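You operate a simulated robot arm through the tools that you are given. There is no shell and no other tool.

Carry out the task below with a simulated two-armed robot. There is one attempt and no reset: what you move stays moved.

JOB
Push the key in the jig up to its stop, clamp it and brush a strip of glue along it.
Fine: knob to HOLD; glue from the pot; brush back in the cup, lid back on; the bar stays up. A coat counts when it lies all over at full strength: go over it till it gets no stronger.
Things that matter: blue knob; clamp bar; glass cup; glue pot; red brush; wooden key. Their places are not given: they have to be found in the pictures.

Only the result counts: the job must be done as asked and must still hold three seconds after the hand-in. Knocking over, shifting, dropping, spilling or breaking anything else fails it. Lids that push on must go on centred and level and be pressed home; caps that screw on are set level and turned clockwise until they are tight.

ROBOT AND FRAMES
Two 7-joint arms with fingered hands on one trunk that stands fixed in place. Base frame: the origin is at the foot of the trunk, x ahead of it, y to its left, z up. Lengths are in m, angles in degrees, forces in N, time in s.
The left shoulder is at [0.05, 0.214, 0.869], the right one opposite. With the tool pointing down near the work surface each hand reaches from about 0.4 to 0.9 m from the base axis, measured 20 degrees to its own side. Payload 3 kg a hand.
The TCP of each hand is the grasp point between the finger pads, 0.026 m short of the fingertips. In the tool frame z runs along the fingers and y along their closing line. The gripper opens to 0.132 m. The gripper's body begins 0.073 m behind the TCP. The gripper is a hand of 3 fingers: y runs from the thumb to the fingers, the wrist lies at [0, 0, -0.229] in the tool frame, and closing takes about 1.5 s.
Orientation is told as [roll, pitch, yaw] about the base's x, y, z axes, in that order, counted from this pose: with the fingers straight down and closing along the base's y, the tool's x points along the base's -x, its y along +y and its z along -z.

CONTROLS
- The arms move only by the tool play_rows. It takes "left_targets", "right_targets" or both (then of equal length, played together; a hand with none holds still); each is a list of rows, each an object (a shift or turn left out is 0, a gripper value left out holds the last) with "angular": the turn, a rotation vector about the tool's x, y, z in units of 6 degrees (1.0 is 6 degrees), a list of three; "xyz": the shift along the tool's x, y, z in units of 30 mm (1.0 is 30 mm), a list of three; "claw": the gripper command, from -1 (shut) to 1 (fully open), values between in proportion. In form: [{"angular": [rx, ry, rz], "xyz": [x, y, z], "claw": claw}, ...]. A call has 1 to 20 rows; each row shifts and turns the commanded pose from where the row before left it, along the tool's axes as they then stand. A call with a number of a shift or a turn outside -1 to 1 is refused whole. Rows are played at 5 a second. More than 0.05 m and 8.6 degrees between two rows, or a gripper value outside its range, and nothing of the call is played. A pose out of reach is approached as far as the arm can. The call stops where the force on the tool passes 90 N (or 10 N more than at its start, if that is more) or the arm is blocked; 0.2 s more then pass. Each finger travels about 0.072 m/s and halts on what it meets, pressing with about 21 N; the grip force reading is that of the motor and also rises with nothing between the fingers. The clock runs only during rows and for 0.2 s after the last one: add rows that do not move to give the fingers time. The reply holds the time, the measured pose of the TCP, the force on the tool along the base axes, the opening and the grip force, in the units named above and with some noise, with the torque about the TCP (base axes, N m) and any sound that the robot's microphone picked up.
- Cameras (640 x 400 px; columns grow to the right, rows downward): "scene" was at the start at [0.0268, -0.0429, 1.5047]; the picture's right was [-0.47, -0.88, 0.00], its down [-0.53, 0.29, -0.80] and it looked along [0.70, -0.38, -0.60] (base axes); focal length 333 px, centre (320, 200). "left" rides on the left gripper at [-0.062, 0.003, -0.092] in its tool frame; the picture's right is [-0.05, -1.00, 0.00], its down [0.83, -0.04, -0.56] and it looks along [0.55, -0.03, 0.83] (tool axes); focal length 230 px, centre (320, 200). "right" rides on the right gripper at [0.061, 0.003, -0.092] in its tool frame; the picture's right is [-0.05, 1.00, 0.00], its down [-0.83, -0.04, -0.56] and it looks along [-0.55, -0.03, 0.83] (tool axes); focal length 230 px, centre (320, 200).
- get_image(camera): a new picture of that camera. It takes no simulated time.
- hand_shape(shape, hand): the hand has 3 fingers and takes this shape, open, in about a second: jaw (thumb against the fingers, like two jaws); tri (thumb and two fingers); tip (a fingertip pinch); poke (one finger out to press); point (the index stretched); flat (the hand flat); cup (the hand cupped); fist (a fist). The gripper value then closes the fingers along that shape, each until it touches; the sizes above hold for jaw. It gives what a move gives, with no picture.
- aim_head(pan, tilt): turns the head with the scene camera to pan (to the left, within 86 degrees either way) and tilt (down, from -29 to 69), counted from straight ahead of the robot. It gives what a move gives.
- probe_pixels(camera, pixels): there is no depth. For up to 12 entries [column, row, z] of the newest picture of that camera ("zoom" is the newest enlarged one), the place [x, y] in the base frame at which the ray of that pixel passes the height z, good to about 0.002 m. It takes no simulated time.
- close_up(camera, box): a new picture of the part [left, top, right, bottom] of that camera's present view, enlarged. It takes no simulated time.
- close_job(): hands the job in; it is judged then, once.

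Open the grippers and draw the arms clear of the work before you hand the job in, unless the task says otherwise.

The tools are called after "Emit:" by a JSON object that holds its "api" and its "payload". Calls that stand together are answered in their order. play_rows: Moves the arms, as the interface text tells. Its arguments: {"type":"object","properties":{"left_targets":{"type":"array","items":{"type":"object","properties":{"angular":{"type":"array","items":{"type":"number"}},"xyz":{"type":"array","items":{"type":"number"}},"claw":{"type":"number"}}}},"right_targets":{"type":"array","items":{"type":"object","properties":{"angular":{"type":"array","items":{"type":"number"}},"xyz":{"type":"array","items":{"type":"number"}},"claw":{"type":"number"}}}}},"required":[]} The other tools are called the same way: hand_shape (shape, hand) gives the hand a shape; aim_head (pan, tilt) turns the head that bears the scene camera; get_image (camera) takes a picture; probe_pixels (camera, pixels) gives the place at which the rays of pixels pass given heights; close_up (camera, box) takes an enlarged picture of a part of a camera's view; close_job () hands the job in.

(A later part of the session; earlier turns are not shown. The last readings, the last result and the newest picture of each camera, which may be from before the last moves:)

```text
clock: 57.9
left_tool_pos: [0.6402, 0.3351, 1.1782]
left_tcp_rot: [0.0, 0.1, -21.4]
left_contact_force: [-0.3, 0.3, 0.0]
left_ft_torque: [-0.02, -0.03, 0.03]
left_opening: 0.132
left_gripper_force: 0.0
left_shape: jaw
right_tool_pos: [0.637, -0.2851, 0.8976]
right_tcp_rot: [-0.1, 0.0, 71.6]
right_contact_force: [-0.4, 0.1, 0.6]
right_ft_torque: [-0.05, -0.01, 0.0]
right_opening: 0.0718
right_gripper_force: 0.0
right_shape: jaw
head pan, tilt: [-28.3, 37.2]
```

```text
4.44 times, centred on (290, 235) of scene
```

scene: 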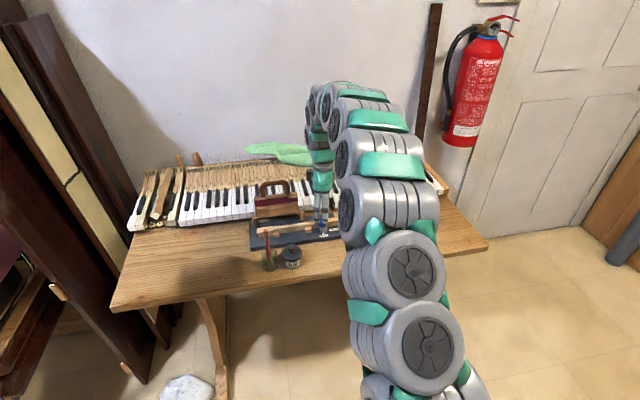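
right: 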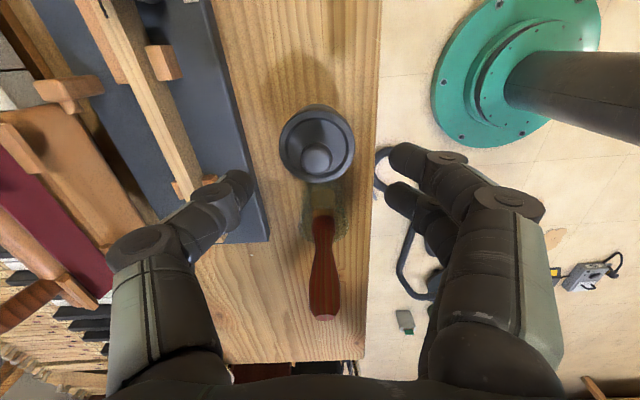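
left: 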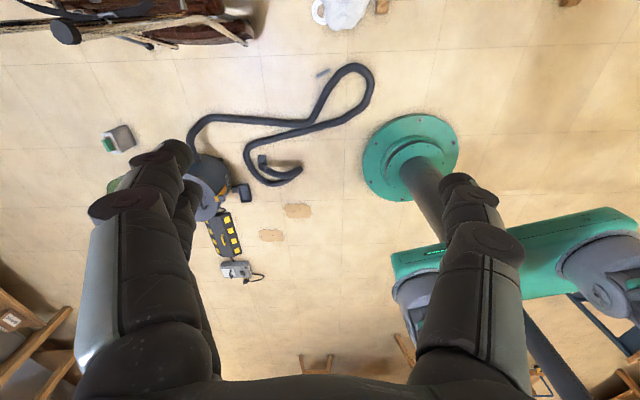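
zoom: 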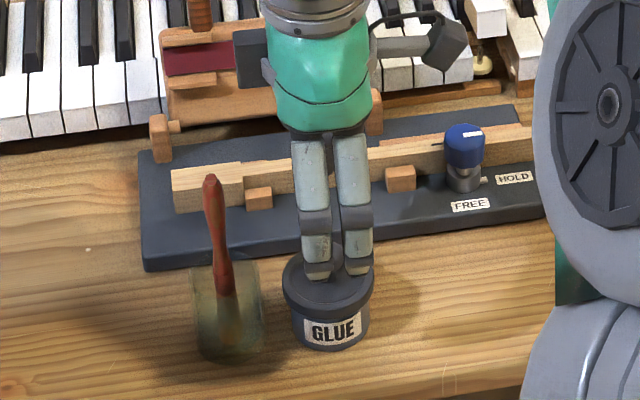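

Fingers straddle the lid knob, brush is clear by ~4 cm. I descend 31 mm and close.

Emit:
{"api": "play_rows", "payload": {"right_targets": [{"xyz": [0, 0, 0.52]}, {"xyz": [0, 0, 0.52]}, {}]}}

Emit:
{"api": "close_up", "payload": {"camera": "right", "box": [220, 110, 420, 260]}}

Emit:
{"api": "close_up", "payload": {"camera": "scene", "box": [260, 200, 330, 280]}}

```text
clock: 58.7
left_tool_pos: [0.6397, 0.3363, 1.1778]
left_tcp_rot: [0.1, 0.1, -21.5]
left_contact_force: [0.6, 1.0, 0.1]
left_ft_torque: [-0.02, 0.01, -0.03]
left_opening: 0.132
left_gripper_force: 0.0
left_shape: jaw
right_tool_pos: [0.6387, -0.2857, 0.866]
right_tcp_rot: [0.0, 0.0, 71.7]
right_contact_force: [-0.7, 1.4, -0.6]
right_ft_torque: [-0.01, 0.01, -0.01]
right_opening: 0.0721
right_gripper_force: 0.0
right_shape: jaw
head pan, tilt: [-28.3, 37.2]
```

```text
2.67 times, centred on (320, 185) of right
```

zoom: 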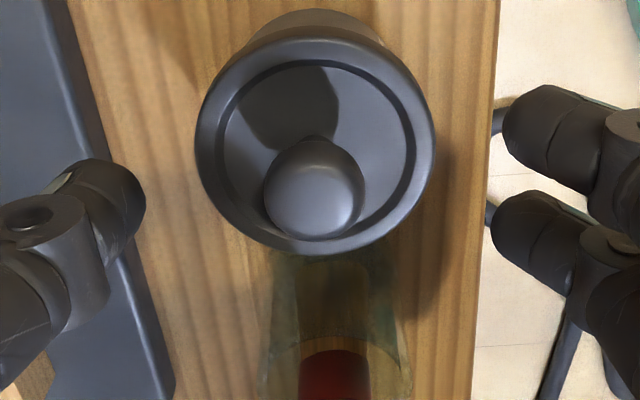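

```text
5.00 times, centred on (295, 240) of scene
```

zoom: 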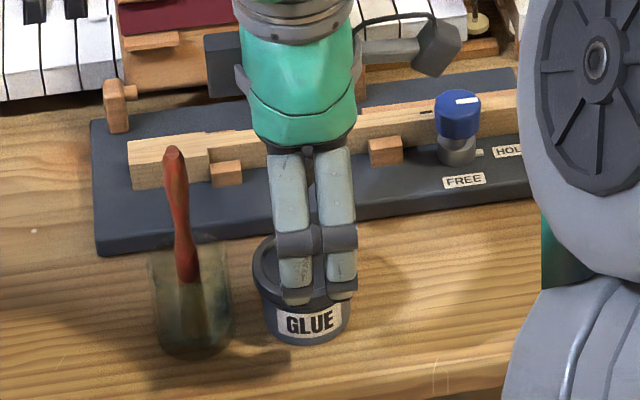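

The knob ball centre is ~.849 and the rim ~.836, so I raise 1.5 mm and close on the ball.

Emit:
{"api": "play_rows", "payload": {"right_targets": [{"xyz": [0, 0, -0.05]}, {"claw": -1}, {}, {}, {}, {}, {}, {}]}}

Emit:
{"api": "close_up", "payload": {"camera": "right", "box": [220, 110, 420, 260]}}

Emit:
{"api": "close_up", "payload": {"camera": "scene", "box": [260, 200, 330, 280]}}

```text
clock: 60.5
left_tool_pos: [0.64, 0.3353, 1.1779]
left_tcp_rot: [-0.1, 0.0, -21.4]
left_contact_force: [-0.2, 0.3, 0.1]
left_ft_torque: [0.01, 0.0, 0.0]
left_opening: 0.1318
left_gripper_force: 0.1
left_shape: jaw
right_tool_pos: [0.638, -0.2858, 0.8686]
right_tcp_rot: [0.0, 0.0, 71.6]
right_contact_force: [0.6, 0.5, 11.0]
right_ft_torque: [0.02, -0.07, -0.03]
right_opening: 0.0016
right_gripper_force: 21.0
right_shape: jaw
head pan, tilt: [-28.3, 37.2]
heard: snap
```

```text
2.67 times, centred on (320, 185) of right
```

zoom: 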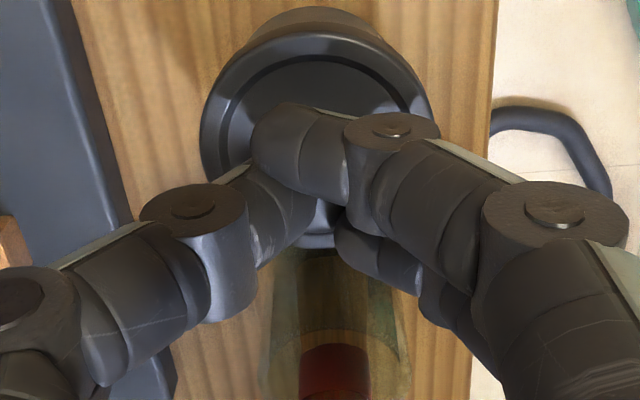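

```text
5.00 times, centred on (295, 240) of scene
```

zoom: 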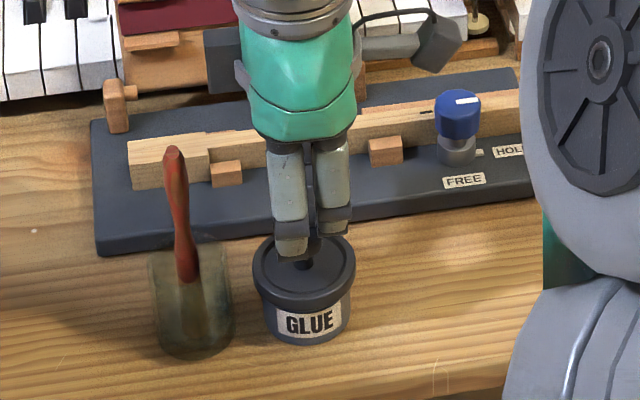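

A snap was heard with +11 N: fingers pinched above the ball's equator and pressed the lid down. I open slightly, lower 6 mm in small steps, and read the force.

Emit:
{"api": "play_rows", "payload": {"right_targets": [{"claw": -0.55}, {}, {}, {"xyz": [0, 0, 0.07]}, {"xyz": [0, 0, 0.07]}, {"xyz": [0, 0, 0.06]}, {}]}}

Emit:
{"api": "close_up", "payload": {"camera": "right", "box": [220, 110, 420, 260]}}

Emit:
{"api": "close_up", "payload": {"camera": "scene", "box": [260, 210, 320, 270]}}

```text
clock: 62.1
left_tool_pos: [0.6397, 0.3367, 1.1785]
left_tcp_rot: [0.0, 0.0, -21.5]
left_contact_force: [0.0, -0.6, -1.4]
left_ft_torque: [-0.03, -0.02, -0.03]
left_opening: 0.1319
left_gripper_force: 0.1
left_shape: jaw
right_tool_pos: [0.6387, -0.2857, 0.8629]
right_tcp_rot: [0.0, 0.0, 71.4]
right_contact_force: [0.5, -0.1, -0.6]
right_ft_torque: [-0.02, 0.0, 0.01]
right_opening: 0.0293
right_gripper_force: 0.2
right_shape: jaw
head pan, tilt: [-28.3, 37.2]
heard: snap
```

```text
2.67 times, centred on (320, 185) of right
```

zoom: 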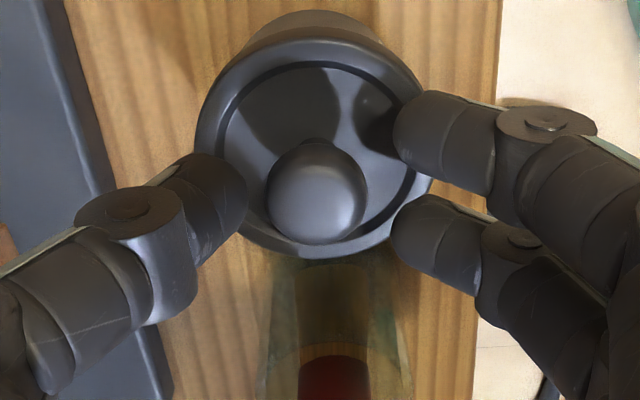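

```text
6.67 times, centred on (290, 240) of scene
```

zoom: 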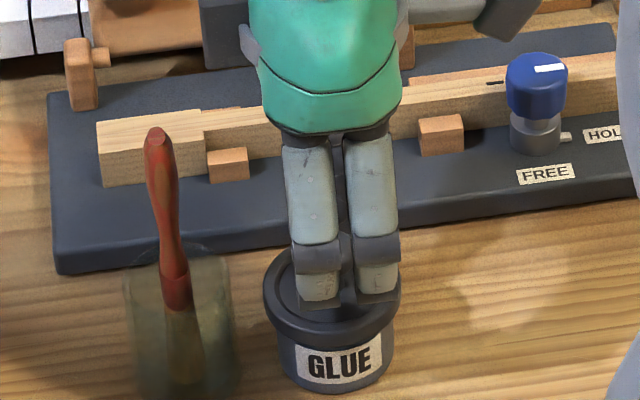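

No contact at tip z≈0.837, so I close again at this lower height.

Emit:
{"api": "play_rows", "payload": {"right_targets": [{"claw": -1}, {}, {}, {}, {}, {}]}}

Emit:
{"api": "close_up", "payload": {"camera": "right", "box": [220, 110, 420, 260]}}

```text
clock: 63.5
left_tool_pos: [0.6405, 0.3352, 1.1783]
left_tcp_rot: [0.0, 0.0, -21.5]
left_contact_force: [0.5, -0.4, 0.4]
left_ft_torque: [0.0, -0.01, -0.01]
left_opening: 0.1318
left_gripper_force: 0.1
left_shape: jaw
right_tool_pos: [0.6384, -0.2858, 0.8631]
right_tcp_rot: [0.0, -0.1, 71.6]
right_contact_force: [0.3, -1.1, 3.1]
right_ft_torque: [0.04, -0.01, 0.04]
right_opening: 0.0051
right_gripper_force: 20.9
right_shape: jaw
head pan, tilt: [-28.3, 37.2]
heard: snap
```

```text
2.67 times, centred on (320, 185) of right
```

zoom: 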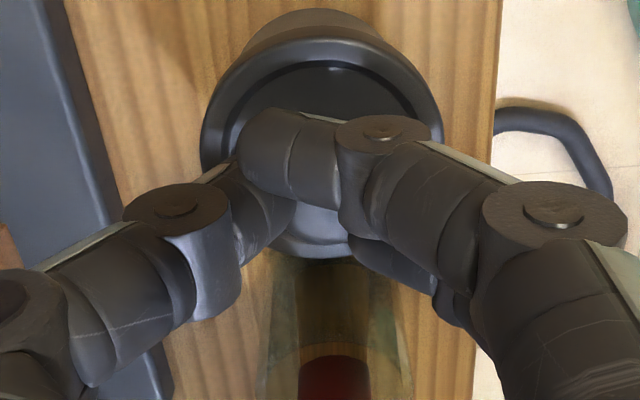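

Grip is lower on the ball (only +3 N now). I try 4 mm lower still.

Emit:
{"api": "play_rows", "payload": {"right_targets": [{"claw": -0.55}, {}, {}, {"xyz": [0, 0, 0.07]}, {"xyz": [0, 0, 0.07]}, {}]}}

Emit:
{"api": "close_up", "payload": {"camera": "scene", "box": [260, 210, 320, 270]}}

```text
clock: 64.9
left_tool_pos: [0.6398, 0.3361, 1.1782]
left_tcp_rot: [0.1, 0.1, -21.3]
left_contact_force: [1.2, 0.8, -0.8]
left_ft_torque: [-0.01, 0.04, -0.01]
left_opening: 0.132
left_gripper_force: 0.1
left_shape: jaw
right_tool_pos: [0.6376, -0.2851, 0.8582]
right_tcp_rot: [0.0, 0.0, 71.6]
right_contact_force: [-0.5, -0.6, -0.4]
right_ft_torque: [0.0, 0.01, -0.01]
right_opening: 0.0292
right_gripper_force: 0.1
right_shape: jaw
head pan, tilt: [-28.3, 37.2]
heard: snap
```

```text
6.67 times, centred on (290, 240) of scene
```

zoom: 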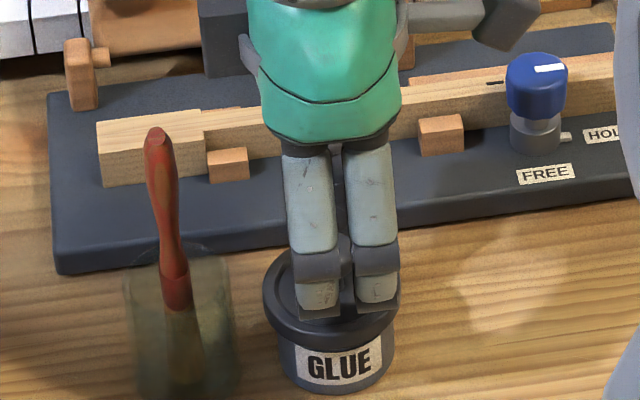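

Still no contact with the rim. Close again here.

Emit:
{"api": "play_rows", "payload": {"right_targets": [{"claw": -1}, {}, {}, {}, {}, {}]}}

Emit:
{"api": "close_up", "payload": {"camera": "scene", "box": [260, 210, 320, 270]}}

```text
clock: 66.3
left_tool_pos: [0.6396, 0.335, 1.1779]
left_tcp_rot: [0.0, 0.0, -21.4]
left_contact_force: [-0.2, 0.6, -0.1]
left_ft_torque: [0.02, -0.02, -0.03]
left_opening: 0.1319
left_gripper_force: 0.0
left_shape: jaw
right_tool_pos: [0.6381, -0.2847, 0.8592]
right_tcp_rot: [0.1, 0.0, 71.6]
right_contact_force: [2.1, -0.6, 5.3]
right_ft_torque: [0.04, 0.01, -0.02]
right_opening: 0.0074
right_gripper_force: 21.0
right_shape: jaw
head pan, tilt: [-28.3, 37.2]
heard: snap
```

```text
6.67 times, centred on (290, 240) of scene
```

zoom: 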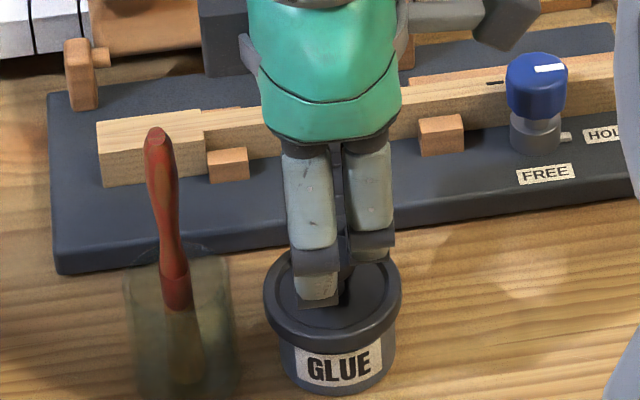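

Now a gentle lift of 6 mm to see whether the lid follows or resists.

Emit:
{"api": "play_rows", "payload": {"right_targets": [{"xyz": [0, 0, -0.1]}, {"xyz": [0, 0, -0.1]}, {}]}}

Emit:
{"api": "close_up", "payload": {"camera": "scene", "box": [260, 210, 320, 270]}}

Emit:
{"api": "close_up", "payload": {"camera": "right", "box": [220, 110, 420, 260]}}

```text
clock: 67.1
left_tool_pos: [0.6404, 0.3359, 1.1781]
left_tcp_rot: [0.0, 0.0, -21.3]
left_contact_force: [-0.5, 0.2, -0.4]
left_ft_torque: [0.02, 0.0, -0.01]
left_opening: 0.1319
left_gripper_force: 0.0
left_shape: jaw
right_tool_pos: [0.6383, -0.2856, 0.8644]
right_tcp_rot: [0.0, 0.0, 71.5]
right_contact_force: [-0.2, 0.1, 0.4]
right_ft_torque: [0.02, 0.0, 0.02]
right_opening: 0.0062
right_gripper_force: 21.5
right_shape: jaw
head pan, tilt: [-28.3, 37.2]
```

```text
6.67 times, centred on (290, 240) of scene
```

zoom: 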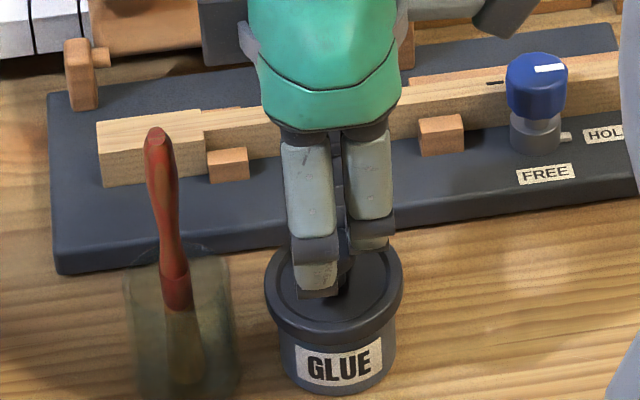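

```text
2.67 times, centred on (320, 185) of right
```

zoom: 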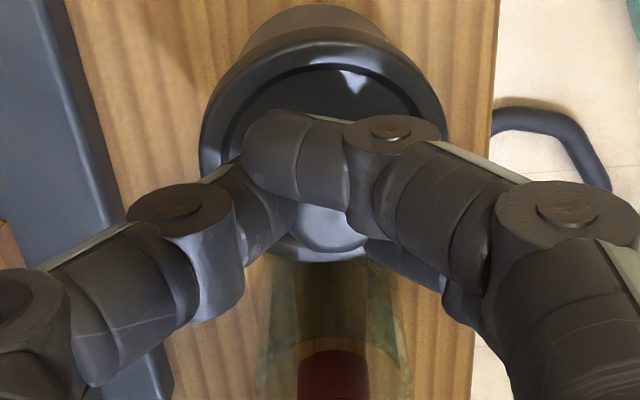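

The lid seems to follow the hand with little force. Lift 15 mm further.

Emit:
{"api": "play_rows", "payload": {"right_targets": [{"xyz": [0, 0, -0.25]}, {"xyz": [0, 0, -0.25]}, {}]}}

Emit:
{"api": "close_up", "payload": {"camera": "scene", "box": [260, 210, 320, 270]}}

Emit:
{"api": "close_up", "payload": {"camera": "right", "box": [220, 110, 420, 260]}}

```text
clock: 67.9
left_tool_pos: [0.6404, 0.3353, 1.1786]
left_tcp_rot: [0.0, 0.1, -21.5]
left_contact_force: [0.0, -0.4, -0.3]
left_ft_torque: [0.0, 0.04, -0.01]
left_opening: 0.1319
left_gripper_force: 0.0
left_shape: jaw
right_tool_pos: [0.6377, -0.2866, 0.8795]
right_tcp_rot: [0.1, 0.0, 71.5]
right_contact_force: [0.6, 0.2, -0.8]
right_ft_torque: [-0.01, -0.02, 0.02]
right_opening: 0.0062
right_gripper_force: 21.1
right_shape: jaw
head pan, tilt: [-28.3, 37.2]
```

```text
6.67 times, centred on (290, 240) of scene
```

zoom: 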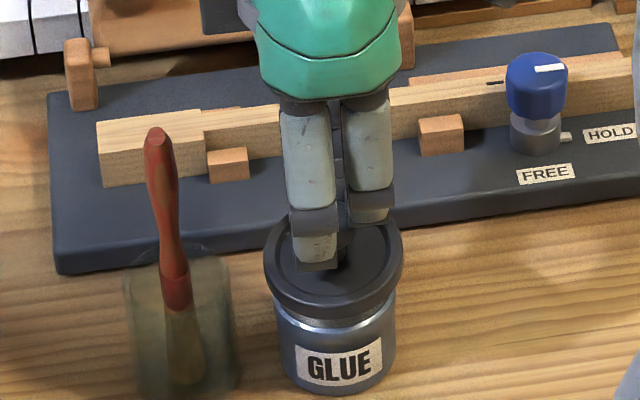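

```text
2.67 times, centred on (320, 185) of right
```

zoom: 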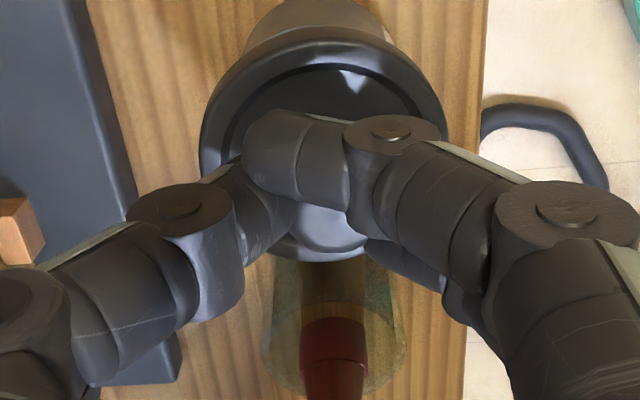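

The lid lifts off cleanly. I raise it 60 mm and carry it to the free table spot near (0.59,-0.44).

Emit:
{"api": "play_rows", "payload": {"right_targets": [{"xyz": [0, 0, -0.8]}, {"xyz": [0, 0, -0.8]}, {"xyz": [0, 0, -0.4]}, {"xyz": [0.893, -0.02, 0]}, {"xyz": [0.893, -0.02, 0]}, {"xyz": [0.893, -0.02, 0]}, {"xyz": [0.893, -0.02, 0]}, {"xyz": [0.893, -0.02, 0]}, {"xyz": [0.893, -0.02, 0]}, {}]}}

Emit:
{"api": "get_image", "payload": {"camera": "right"}}

Emit:
{"api": "get_image", "payload": {"camera": "scene"}}

Emit:
{"api": "close_up", "payload": {"camera": "scene", "box": [240, 190, 360, 280]}}

```text
clock: 70.1
left_tool_pos: [0.6398, 0.3352, 1.1771]
left_tcp_rot: [0.0, 0.1, -21.5]
left_contact_force: [0.6, 0.1, 0.6]
left_ft_torque: [0.01, -0.02, 0.01]
left_opening: 0.1319
left_gripper_force: 0.1
left_shape: jaw
right_tool_pos: [0.5894, -0.4364, 0.9405]
right_tcp_rot: [0.0, 0.0, 71.6]
right_contact_force: [-0.7, -0.5, -1.0]
right_ft_torque: [0.03, -0.03, -0.01]
right_opening: 0.0064
right_gripper_force: 20.7
right_shape: jaw
head pan, tilt: [-28.3, 37.2]
```

```text
taken
```

right: 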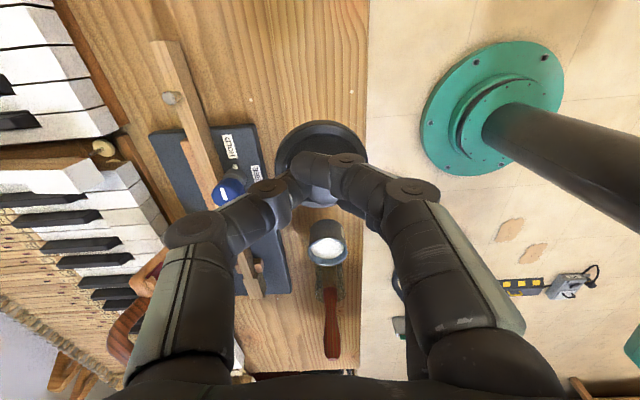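

```text
taken
```

scene: 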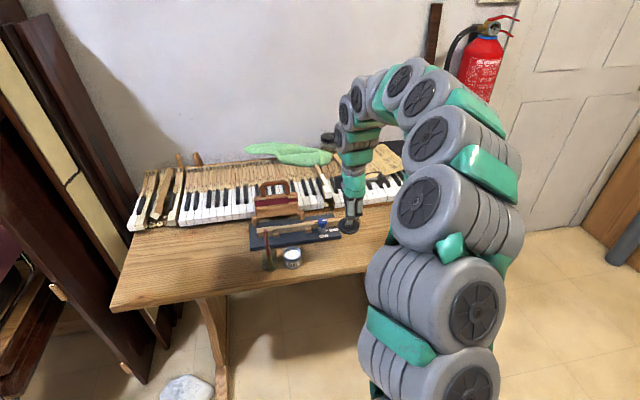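

```text
4.44 times, centred on (300, 235) of scene
```

zoom: 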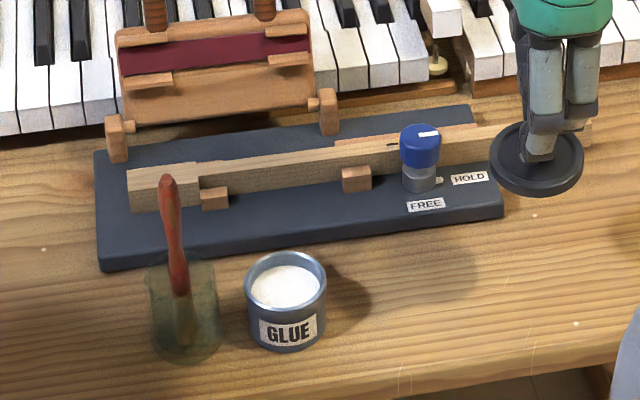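

The pot is open with white glue visible. I lower the lid toward the table, first to TCP z≈0.84.

Emit:
{"api": "play_rows", "payload": {"right_targets": [{"xyz": [0, 0, 0.85]}, {"xyz": [0, 0, 0.85]}, {"xyz": [0, 0, 0.85]}, {"xyz": [0, 0, 0.75]}, {}]}}

Emit:
{"api": "get_image", "payload": {"camera": "right"}}

Emit:
{"api": "close_up", "payload": {"camera": "scene", "box": [300, 190, 400, 280]}}

```text
clock: 71.3
left_tool_pos: [0.6404, 0.3354, 1.1775]
left_tcp_rot: [0.0, 0.0, -21.4]
left_contact_force: [0.7, -0.3, 0.0]
left_ft_torque: [-0.01, 0.0, 0.0]
left_opening: 0.1322
left_gripper_force: 0.1
left_shape: jaw
right_tool_pos: [0.5912, -0.4389, 0.8429]
right_tcp_rot: [-0.1, 0.0, 71.7]
right_contact_force: [-0.5, 0.2, -0.6]
right_ft_torque: [0.03, -0.02, 0.02]
right_opening: 0.0061
right_gripper_force: 21.0
right_shape: jaw
head pan, tilt: [-28.3, 37.2]
```

```text
taken
```

right: 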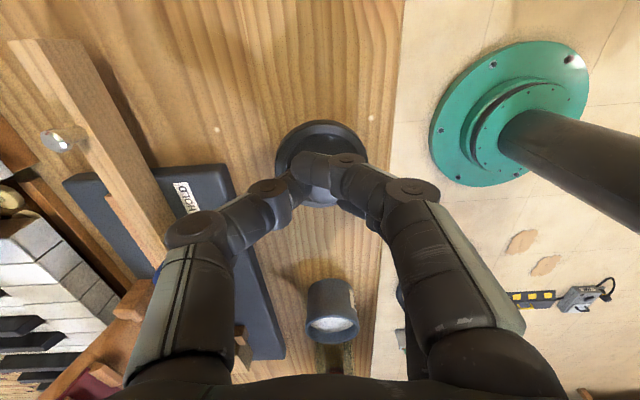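

```text
4.44 times, centred on (350, 235) of scene
```

zoom: 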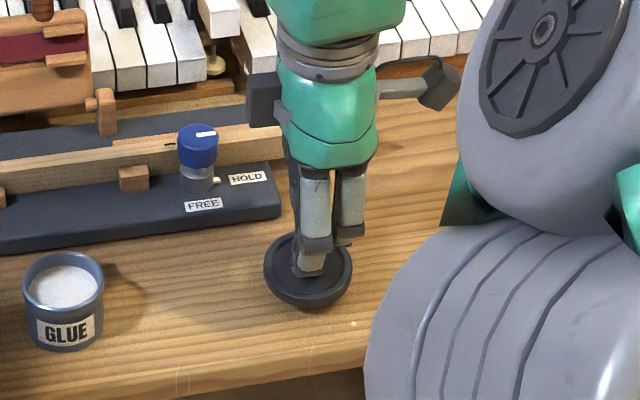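

Lid hovers over clear table. I lower another 20 mm then go finer.

Emit:
{"api": "play_rows", "payload": {"right_targets": [{"xyz": [0, 0, 0.22]}, {"xyz": [0, 0, 0.22]}, {"xyz": [0, 0, 0.22]}, {}]}}

Emit:
{"api": "close_up", "payload": {"camera": "scene", "box": [320, 210, 380, 260]}}

```text
clock: 72.3
left_tool_pos: [0.6405, 0.3345, 1.178]
left_tcp_rot: [0.0, 0.0, -21.4]
left_contact_force: [0.4, -0.6, 0.0]
left_ft_torque: [0.0, 0.01, 0.01]
left_opening: 0.1319
left_gripper_force: 0.1
left_shape: jaw
right_tool_pos: [0.5914, -0.4393, 0.8225]
right_tcp_rot: [-0.1, 0.1, 71.6]
right_contact_force: [2.0, -5.9, 25.3]
right_ft_torque: [0.05, 0.07, 0.01]
right_opening: 0.0081
right_gripper_force: 20.8
right_shape: jaw
head pan, tilt: [-28.3, 37.2]
```

```text
8.00 times, centred on (350, 235) of scene
```

zoom: 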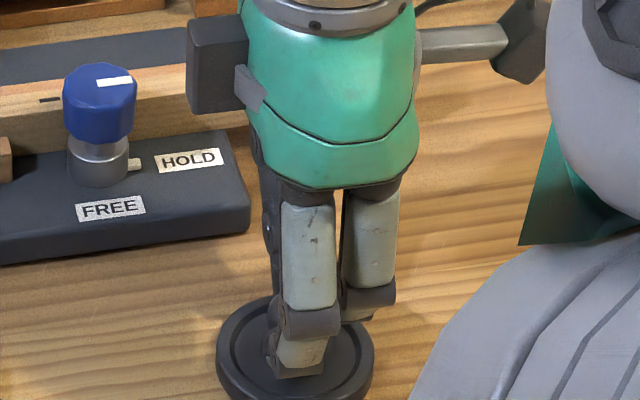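

Lid touches the table (25 N). I ease up 2 mm, release, and rise.

Emit:
{"api": "play_rows", "payload": {"right_targets": [{"xyz": [0, 0, -0.06]}, {"claw": -0.5}, {}, {}, {"claw": 0.1}, {}, {"xyz": [0, 0, -0.4]}, {"xyz": [0, 0, -0.8]}, {"xyz": [0, 0, -0.8]}, {"xyz": [0, 0, -0.8]}, {"xyz": [0, 0, -0.8]}, {"xyz": [0, 0, -0.8]}, {"xyz": [0, 0, -0.8]}, {"xyz": [0, 0, -0.8]}, {}]}}

Emit:
{"api": "get_image", "payload": {"camera": "right"}}

Emit:
{"api": "close_up", "payload": {"camera": "scene", "box": [240, 190, 400, 290]}}

```text
clock: 75.5
left_tool_pos: [0.6397, 0.3355, 1.1777]
left_tcp_rot: [0.0, 0.1, -21.3]
left_contact_force: [0.0, 0.3, 0.4]
left_ft_torque: [0.02, 0.0, 0.0]
left_opening: 0.1318
left_gripper_force: 0.0
left_shape: jaw
right_tool_pos: [0.5911, -0.4388, 1.0038]
right_tcp_rot: [0.0, 0.1, 71.6]
right_contact_force: [0.2, -0.4, 0.6]
right_ft_torque: [0.0, 0.0, 0.0]
right_opening: 0.072
right_gripper_force: 0.1
right_shape: jaw
head pan, tilt: [-28.3, 37.2]
```

```text
taken
```

right: 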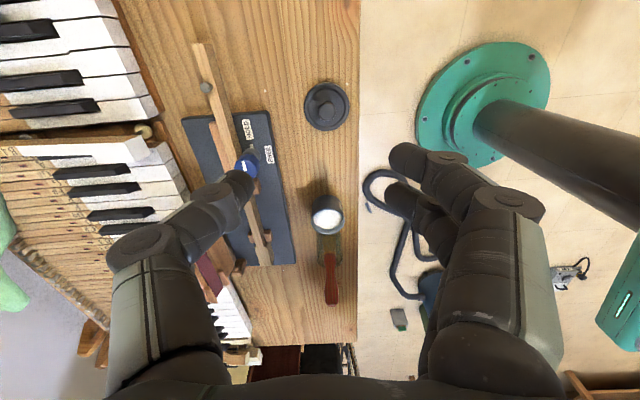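

```text
4.00 times, centred on (320, 240) of scene
```

zoom: 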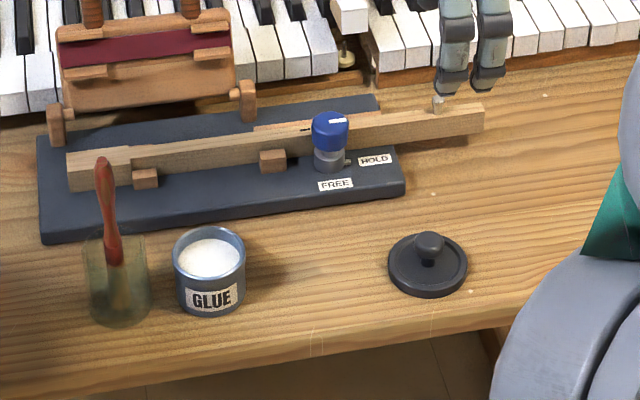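

Lid rests flat at (0.591,-0.439). Before taking the brush, I zoom on the key top to look for any marked strip.

Emit:
{"api": "close_up", "payload": {"camera": "scene", "box": [255, 215, 315, 245]}}

Emit:
{"api": "close_up", "payload": {"camera": "scene", "box": [300, 205, 370, 240]}}

Emit:
{"api": "close_up", "payload": {"camera": "right", "box": [180, 40, 290, 280]}}

Emit:
{"api": "close_up", "payload": {"camera": "scene", "box": [250, 215, 300, 280]}}

```text
10.67 times, centred on (285, 230) of scene
```

zoom: 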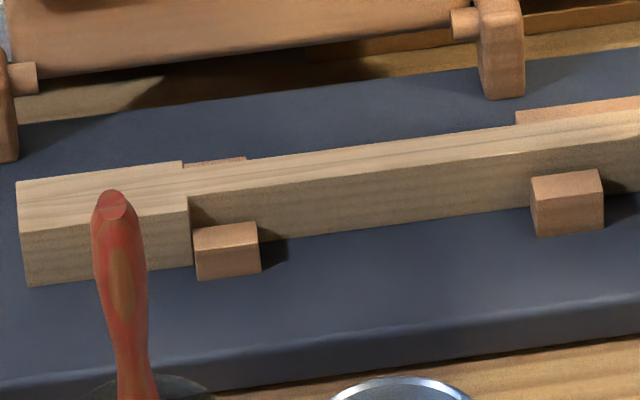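

```text
9.14 times, centred on (335, 222) of scene
```

zoom: 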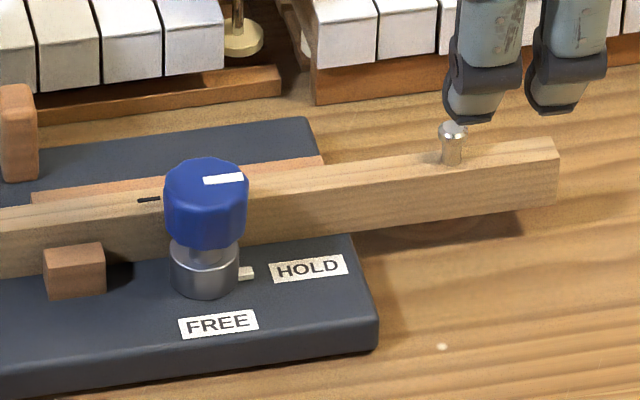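

```text
1.67 times, centred on (235, 160) of right
```

zoom: 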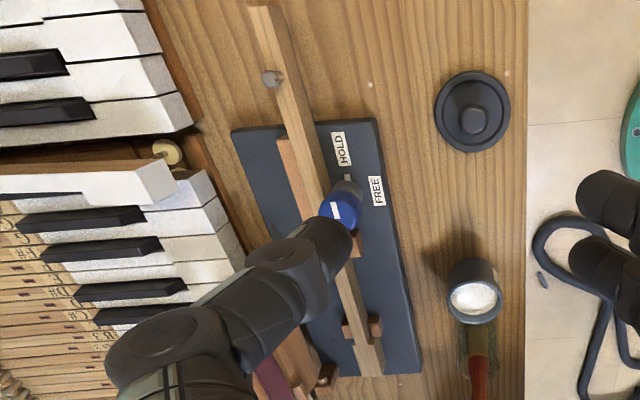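

```text
6.15 times, centred on (275, 248) of scene
```

zoom: 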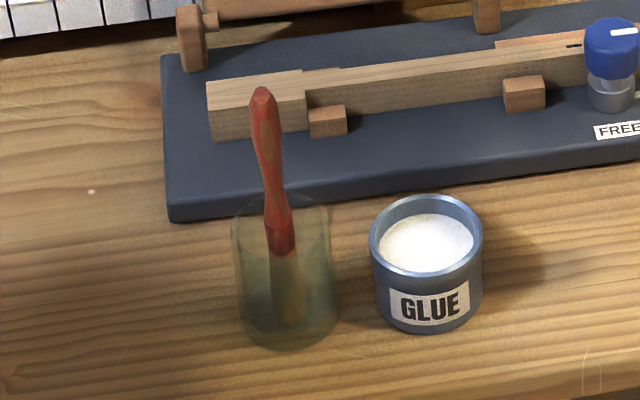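

No markings on the key top, so I'll plan to coat its accessible length. I move above the brush at (0.657,-0.224).

Emit:
{"api": "play_rows", "payload": {"right_targets": [{"xyz": [-0.938, 0.022, -0.05]}, {"xyz": [-0.938, 0.022, -0.05]}, {"xyz": [-0.938, 0.022, -0.05]}, {"xyz": [-0.938, 0.022, -0.05]}, {"xyz": [-0.938, 0.022, -0.05]}, {"xyz": [-0.938, 0.022, -0.05]}, {"xyz": [-0.938, 0.022, 0]}, {"xyz": [-0.938, 0.022, 0]}, {}]}}

Emit:
{"api": "get_image", "payload": {"camera": "right"}}

Emit:
{"api": "close_up", "payload": {"camera": "right", "box": [220, 50, 420, 200]}}

```text
clock: 77.5
left_tool_pos: [0.6398, 0.3365, 1.179]
left_tcp_rot: [0.0, 0.0, -21.4]
left_contact_force: [0.3, -0.6, -0.2]
left_ft_torque: [-0.02, 0.01, -0.03]
left_opening: 0.1317
left_gripper_force: 0.1
left_shape: jaw
right_tool_pos: [0.6554, -0.2246, 1.01]
right_tcp_rot: [0.0, 0.0, 71.6]
right_contact_force: [-0.7, 0.4, -0.7]
right_ft_torque: [-0.01, -0.02, 0.01]
right_opening: 0.0722
right_gripper_force: 0.1
right_shape: jaw
head pan, tilt: [-28.3, 37.2]
```

```text
taken
```

right: 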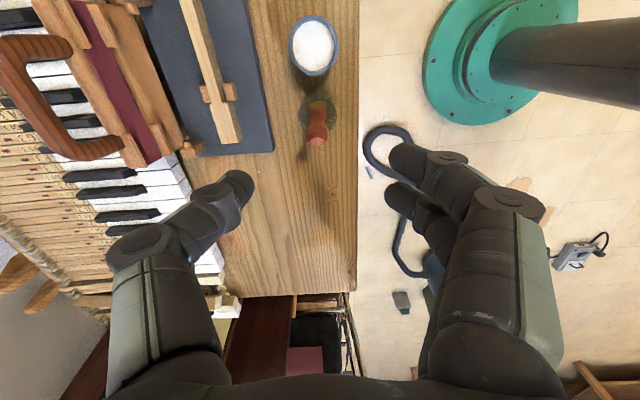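

```text
2.67 times, centred on (320, 125) of right
```

zoom: 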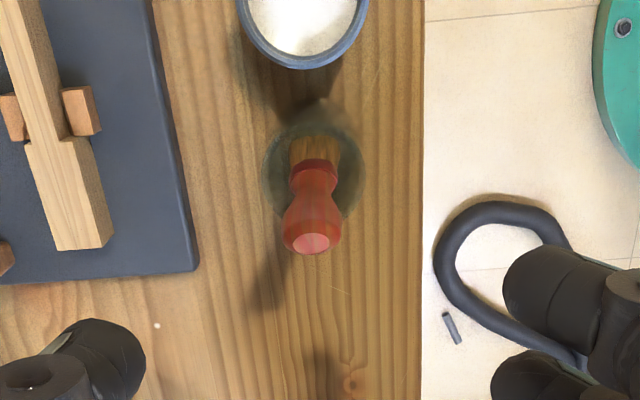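

Probe the brush from this overhead view.

Emit:
{"api": "probe_pixels", "payload": {"camera": "zoom", "pixels": [[311, 243, 0.925], [315, 205, 0.89], [316, 172, 0.84], [316, 150, 0.8], [313, 175, 0.838], [303, 10, 0.825], [264, 175, 0.838], [365, 175, 0.838]]}}

```text
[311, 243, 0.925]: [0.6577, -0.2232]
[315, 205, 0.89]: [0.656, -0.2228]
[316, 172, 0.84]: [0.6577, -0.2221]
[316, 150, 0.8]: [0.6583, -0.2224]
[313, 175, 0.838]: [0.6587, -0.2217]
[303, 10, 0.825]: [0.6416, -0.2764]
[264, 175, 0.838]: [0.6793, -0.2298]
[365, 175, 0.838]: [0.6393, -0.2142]
```

Brush axis is (0.6575,-0.2228), vertical. I centre, descend to TCP z≈0.893 and grip.

Emit:
{"api": "play_rows", "payload": {"right_targets": [{"xyz": [-0.08, -0.05, 0]}, {"xyz": [0, 0, 0.78]}, {"xyz": [0, 0, 0.78]}, {"xyz": [0, 0, 0.78]}, {"xyz": [0, 0, 0.78]}, {"xyz": [0, 0, 0.78]}, {}]}}

Emit:
{"api": "get_image", "payload": {"camera": "right"}}

Emit:
{"api": "close_up", "payload": {"camera": "scene", "box": [240, 200, 310, 280]}}

```text
clock: 79.1
left_tool_pos: [0.641, 0.3349, 1.1781]
left_tcp_rot: [0.0, -0.1, -21.4]
left_contact_force: [-0.1, -0.1, -1.3]
left_ft_torque: [0.03, -0.02, 0.05]
left_opening: 0.1318
left_gripper_force: 0.2
left_shape: jaw
right_tool_pos: [0.6579, -0.2215, 0.8943]
right_tcp_rot: [0.0, -0.1, 71.5]
right_contact_force: [-0.2, 0.0, -0.1]
right_ft_torque: [0.02, 0.02, 0.02]
right_opening: 0.072
right_gripper_force: 0.1
right_shape: jaw
head pan, tilt: [-28.3, 37.2]
```

```text
taken
```

right: 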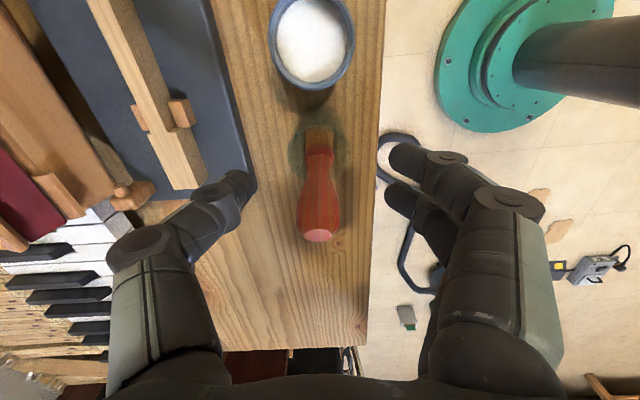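

```text
5.00 times, centred on (275, 240) of scene
```

zoom: 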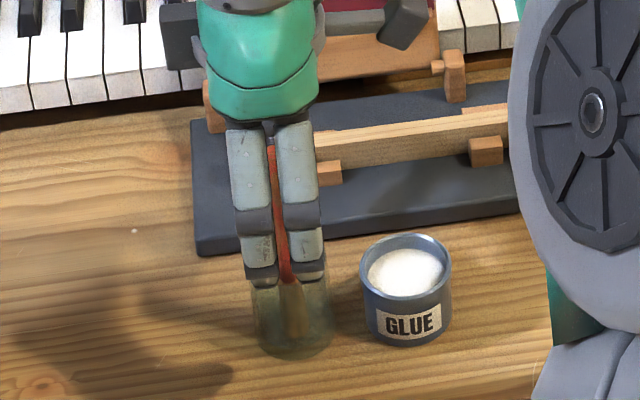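

The gap between the two fingers looks about as wide as the handle, so the jaw may not hold it well. I raise and try the "tri" shape.

Emit:
{"api": "play_rows", "payload": {"right_targets": [{"xyz": [0, 0, -0.9]}, {"xyz": [0, 0, -0.9]}, {"xyz": [0, 0, -0.9]}, {"xyz": [0, 0, -0.9]}, {"xyz": [0, 0, -0.9]}, {}]}}

Emit:
{"api": "hand_shape", "payload": {"hand": "right", "shape": "tip"}}

Emit:
{"api": "get_image", "payload": {"camera": "right"}}

Emit:
{"api": "close_up", "payload": {"camera": "scene", "box": [230, 150, 330, 250]}}

```text
clock: 80.5
left_tool_pos: [0.6407, 0.3356, 1.1789]
left_tcp_rot: [0.0, 0.0, -21.5]
left_contact_force: [0.5, -0.3, -0.7]
left_ft_torque: [-0.01, 0.02, 0.02]
left_opening: 0.1321
left_gripper_force: 0.1
left_shape: jaw
right_tool_pos: [0.6602, -0.2204, 1.0307]
right_tcp_rot: [0.0, 0.0, 71.6]
right_contact_force: [-0.1, 1.1, 0.4]
right_ft_torque: [0.01, 0.01, -0.02]
right_opening: 0.072
right_gripper_force: 0.0
right_shape: jaw
head pan, tilt: [-28.3, 37.2]
```

```text
clock: 81.4
left_tool_pos: [0.6397, 0.3358, 1.179]
left_tcp_rot: [0.1, 0.1, -21.3]
left_contact_force: [0.0, -0.3, -0.8]
left_ft_torque: [0.0, -0.01, 0.03]
left_opening: 0.132
left_gripper_force: 0.0
left_shape: jaw
right_tool_pos: [0.659, -0.2214, 1.0303]
right_tcp_rot: [0.0, 0.0, 71.6]
right_contact_force: [-0.5, 0.1, -1.3]
right_ft_torque: [-0.03, 0.01, 0.04]
right_opening: 0.1319
right_gripper_force: 0.0
right_shape: tip
head pan, tilt: [-28.3, 37.2]
```

```text
taken
```

right: 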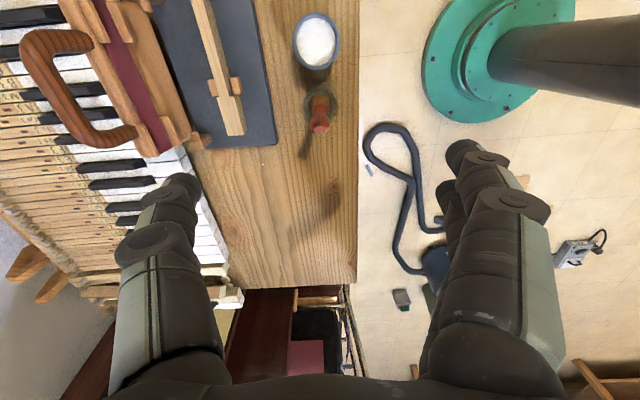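

```text
4.00 times, centred on (280, 200) of scene
```

zoom: 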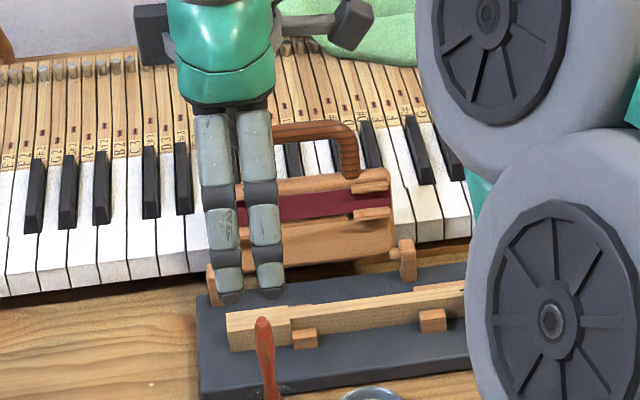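

Tip shape looks similar when open; I close it in the air to see how the fingertips meet.

Emit:
{"api": "play_rows", "payload": {"right_targets": [{"claw": -1}, {}, {}, {}, {}, {}, {}, {}]}}

Emit:
{"api": "get_image", "payload": {"camera": "right"}}

Emit:
{"api": "close_up", "payload": {"camera": "scene", "box": [230, 150, 330, 250]}}

Emit:
{"api": "hand_shape", "payload": {"hand": "right", "shape": "tri"}}

Emit:
{"api": "play_rows", "payload": {"right_targets": [{"claw": -1}, {}, {}, {}, {}, {}, {}, {}]}}

Emit:
{"api": "get_image", "payload": {"camera": "right"}}

Emit:
{"api": "close_up", "payload": {"camera": "scene", "box": [230, 150, 330, 250]}}

```text
clock: 83.2
left_tool_pos: [0.6403, 0.3356, 1.1787]
left_tcp_rot: [0.0, 0.0, -21.4]
left_contact_force: [-0.1, 0.2, -0.2]
left_ft_torque: [0.01, -0.01, 0.01]
left_opening: 0.1319
left_gripper_force: 0.0
left_shape: jaw
right_tool_pos: [0.66, -0.2203, 1.0304]
right_tcp_rot: [-0.1, 0.0, 71.6]
right_contact_force: [0.5, 0.5, -0.8]
right_ft_torque: [-0.01, 0.0, -0.01]
right_opening: 0.0
right_gripper_force: 21.3
right_shape: tip
head pan, tilt: [-28.3, 37.2]
```

```text
taken
```

right: 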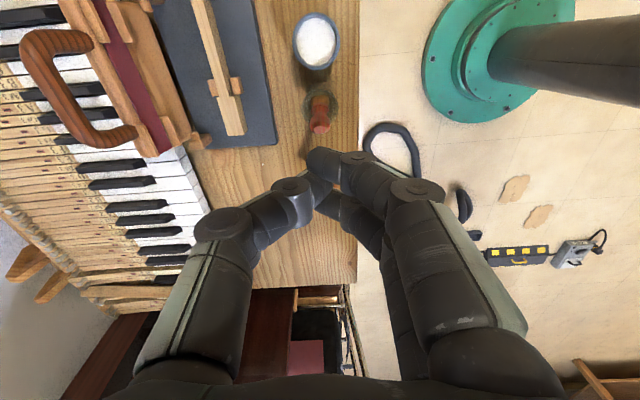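

```text
4.00 times, centred on (280, 200) of scene
```

zoom: 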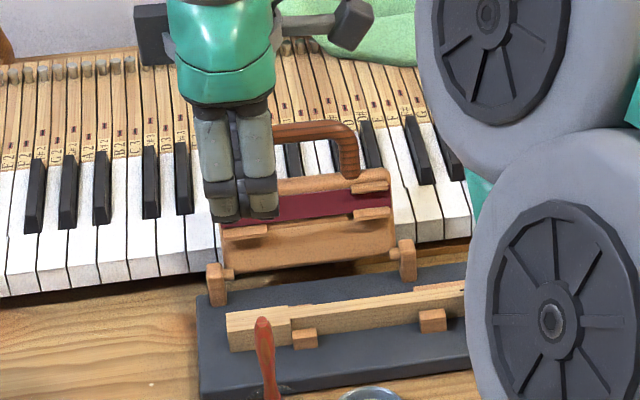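

```text
clock: 84.1
left_tool_pos: [0.6404, 0.3352, 1.1785]
left_tcp_rot: [0.0, 0.0, -21.3]
left_contact_force: [0.6, -0.2, -0.5]
left_ft_torque: [-0.01, -0.02, 0.01]
left_opening: 0.1318
left_gripper_force: 0.1
left_shape: jaw
right_tool_pos: [0.66, -0.22, 1.0298]
right_tcp_rot: [0.0, 0.0, 71.6]
right_contact_force: [-0.6, -0.1, -0.1]
right_ft_torque: [0.01, 0.02, -0.03]
right_opening: 0.132
right_gripper_force: 0.1
right_shape: tri
head pan, tilt: [-28.3, 37.2]
```

```text
clock: 85.9
left_tool_pos: [0.6394, 0.3365, 1.1789]
left_tcp_rot: [-0.1, 0.0, -21.4]
left_contact_force: [-0.3, -0.3, -0.3]
left_ft_torque: [-0.01, 0.01, -0.02]
left_opening: 0.1319
left_gripper_force: 0.1
left_shape: jaw
right_tool_pos: [0.6594, -0.2198, 1.0307]
right_tcp_rot: [-0.1, 0.0, 71.7]
right_contact_force: [-0.2, 0.5, 0.6]
right_ft_torque: [-0.01, 0.01, -0.02]
right_opening: 0.0
right_gripper_force: 20.8
right_shape: tri
head pan, tilt: [-28.3, 37.2]
```

```text
taken
```

right: 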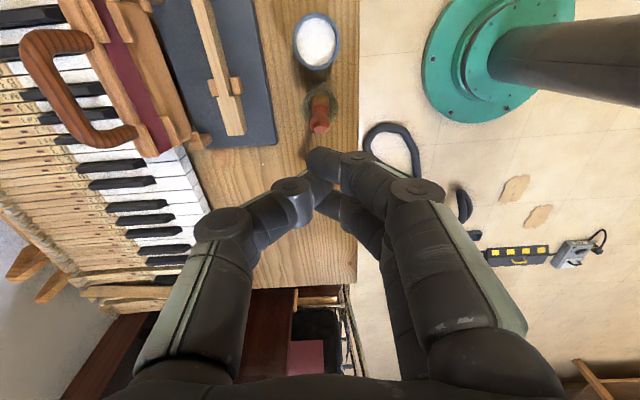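

```text
4.00 times, centred on (280, 200) of scene
```

zoom: 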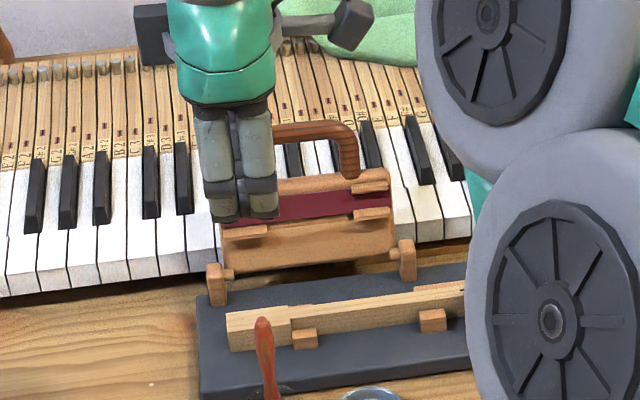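

All shapes close alike with only a ~5 mm gap between the fingers, so the handle will seat against both. I return to jaw, centre and descend to grip.

Emit:
{"api": "hand_shape", "payload": {"hand": "right", "shape": "jaw"}}

Emit:
{"api": "play_rows", "payload": {"right_targets": [{"claw": 0.1}, {"xyz": [0.115, 0.03, 0]}, {}, {"xyz": [0, 0, 0.918]}, {"xyz": [0, 0, 0.918]}, {"xyz": [0, 0, 0.918]}, {"xyz": [0, 0, 0.918]}, {"xyz": [0, 0, 0.918]}, {}]}}

Emit:
{"api": "close_up", "payload": {"camera": "right", "box": [220, 100, 420, 260]}}

```text
clock: 86.8
left_tool_pos: [0.6393, 0.3364, 1.1787]
left_tcp_rot: [0.0, 0.0, -21.4]
left_contact_force: [-1.1, 0.4, 0.1]
left_ft_torque: [-0.02, -0.01, 0.01]
left_opening: 0.1319
left_gripper_force: 0.1
left_shape: jaw
right_tool_pos: [0.659, -0.2206, 1.0302]
right_tcp_rot: [0.0, -0.1, 71.6]
right_contact_force: [-0.1, 0.0, -0.2]
right_ft_torque: [0.01, 0.03, 0.01]
right_opening: 0.1319
right_gripper_force: 0.1
right_shape: jaw
head pan, tilt: [-28.3, 37.2]
```

```text
clock: 88.8
left_tool_pos: [0.6396, 0.3353, 1.177]
left_tcp_rot: [0.0, -0.1, -21.4]
left_contact_force: [0.9, -0.3, 0.3]
left_ft_torque: [0.0, -0.02, -0.01]
left_opening: 0.1318
left_gripper_force: 0.1
left_shape: jaw
right_tool_pos: [0.6586, -0.2245, 0.8939]
right_tcp_rot: [0.0, -0.1, 71.6]
right_contact_force: [-0.3, 0.0, 0.1]
right_ft_torque: [0.0, -0.04, 0.0]
right_opening: 0.0734
right_gripper_force: 0.2
right_shape: jaw
head pan, tilt: [-28.3, 37.2]
```

```text
2.50 times, centred on (320, 180) of right
```

zoom: 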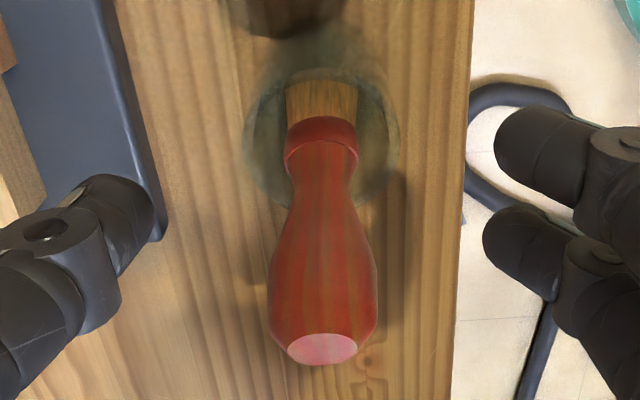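

Brush is centred between thumb and fingers; close on it.

Emit:
{"api": "play_rows", "payload": {"right_targets": [{"claw": -1}, {}, {}, {}, {}, {}, {}]}}

Emit:
{"api": "close_up", "payload": {"camera": "right", "box": [220, 100, 420, 260]}}

Emit:
{"api": "close_up", "payload": {"camera": "scene", "box": [240, 200, 310, 280]}}

```text
clock: 90.4
left_tool_pos: [0.6399, 0.3336, 1.1788]
left_tcp_rot: [0.1, 0.0, -21.4]
left_contact_force: [-0.3, -0.7, 0.7]
left_ft_torque: [0.0, -0.04, -0.02]
left_opening: 0.1319
left_gripper_force: 0.0
left_shape: jaw
right_tool_pos: [0.6568, -0.2237, 0.8939]
right_tcp_rot: [0.0, -0.1, 71.6]
right_contact_force: [0.8, 0.5, -0.3]
right_ft_torque: [-0.03, -0.01, 0.01]
right_opening: 0.0055
right_gripper_force: 21.2
right_shape: jaw
head pan, tilt: [-28.3, 37.2]
```

```text
2.50 times, centred on (320, 180) of right
```

zoom: 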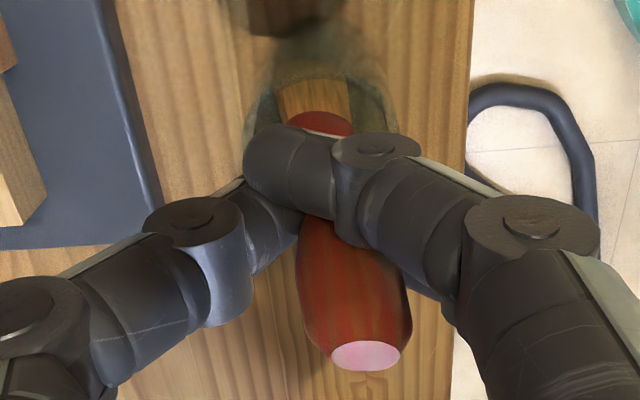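

```text
5.00 times, centred on (275, 240) of scene
```

zoom: 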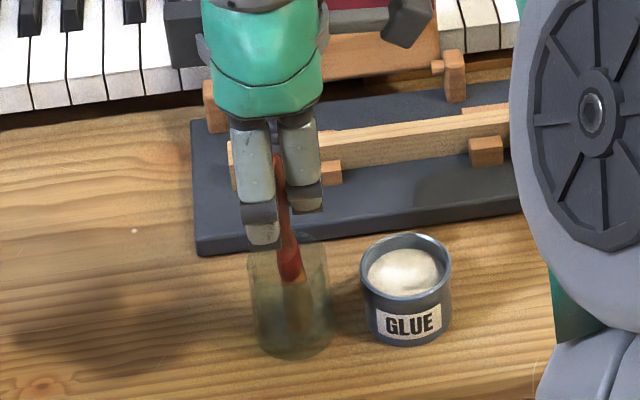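

Gripped, with the brush tilted slightly. I lift gently 30 mm first and check.

Emit:
{"api": "play_rows", "payload": {"right_targets": [{"xyz": [0, 0, -0.35]}, {"xyz": [0, 0, -0.35]}, {"xyz": [0, 0, -0.3]}, {}]}}

Emit:
{"api": "close_up", "payload": {"camera": "right", "box": [220, 80, 420, 240]}}

Emit:
{"api": "close_up", "payload": {"camera": "scene", "box": [240, 190, 310, 270]}}

```text
clock: 91.4
left_tool_pos: [0.6397, 0.3357, 1.1785]
left_tcp_rot: [0.0, 0.0, -21.4]
left_contact_force: [0.0, 0.9, 1.0]
left_ft_torque: [0.0, -0.03, 0.01]
left_opening: 0.1318
left_gripper_force: 0.0
left_shape: jaw
right_tool_pos: [0.6571, -0.2229, 0.9237]
right_tcp_rot: [0.0, -0.1, 71.5]
right_contact_force: [0.2, 0.5, -0.6]
right_ft_torque: [0.01, -0.03, 0.01]
right_opening: 0.0053
right_gripper_force: 21.2
right_shape: jaw
head pan, tilt: [-28.3, 37.2]
```

```text
2.50 times, centred on (320, 160) of right
```

zoom: 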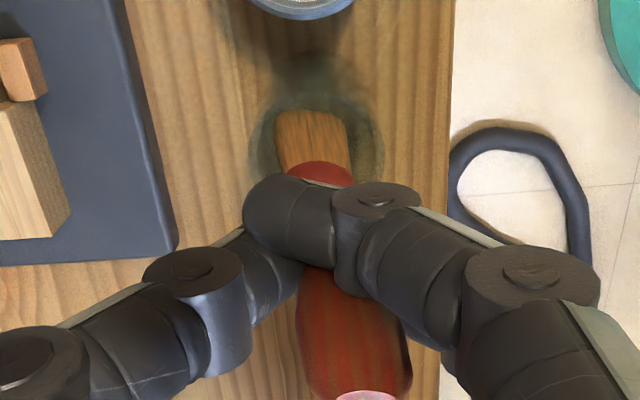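

```text
5.00 times, centred on (275, 230) of scene
```

zoom: 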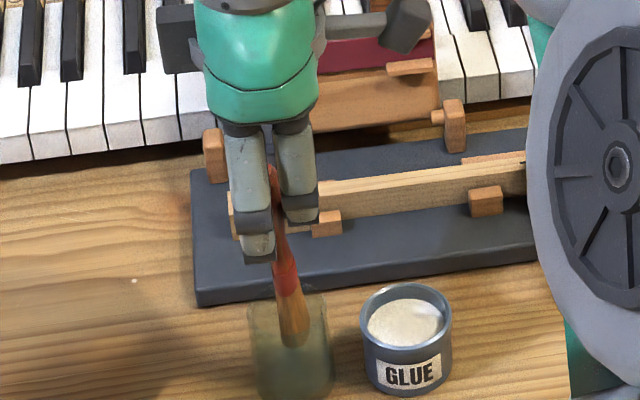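

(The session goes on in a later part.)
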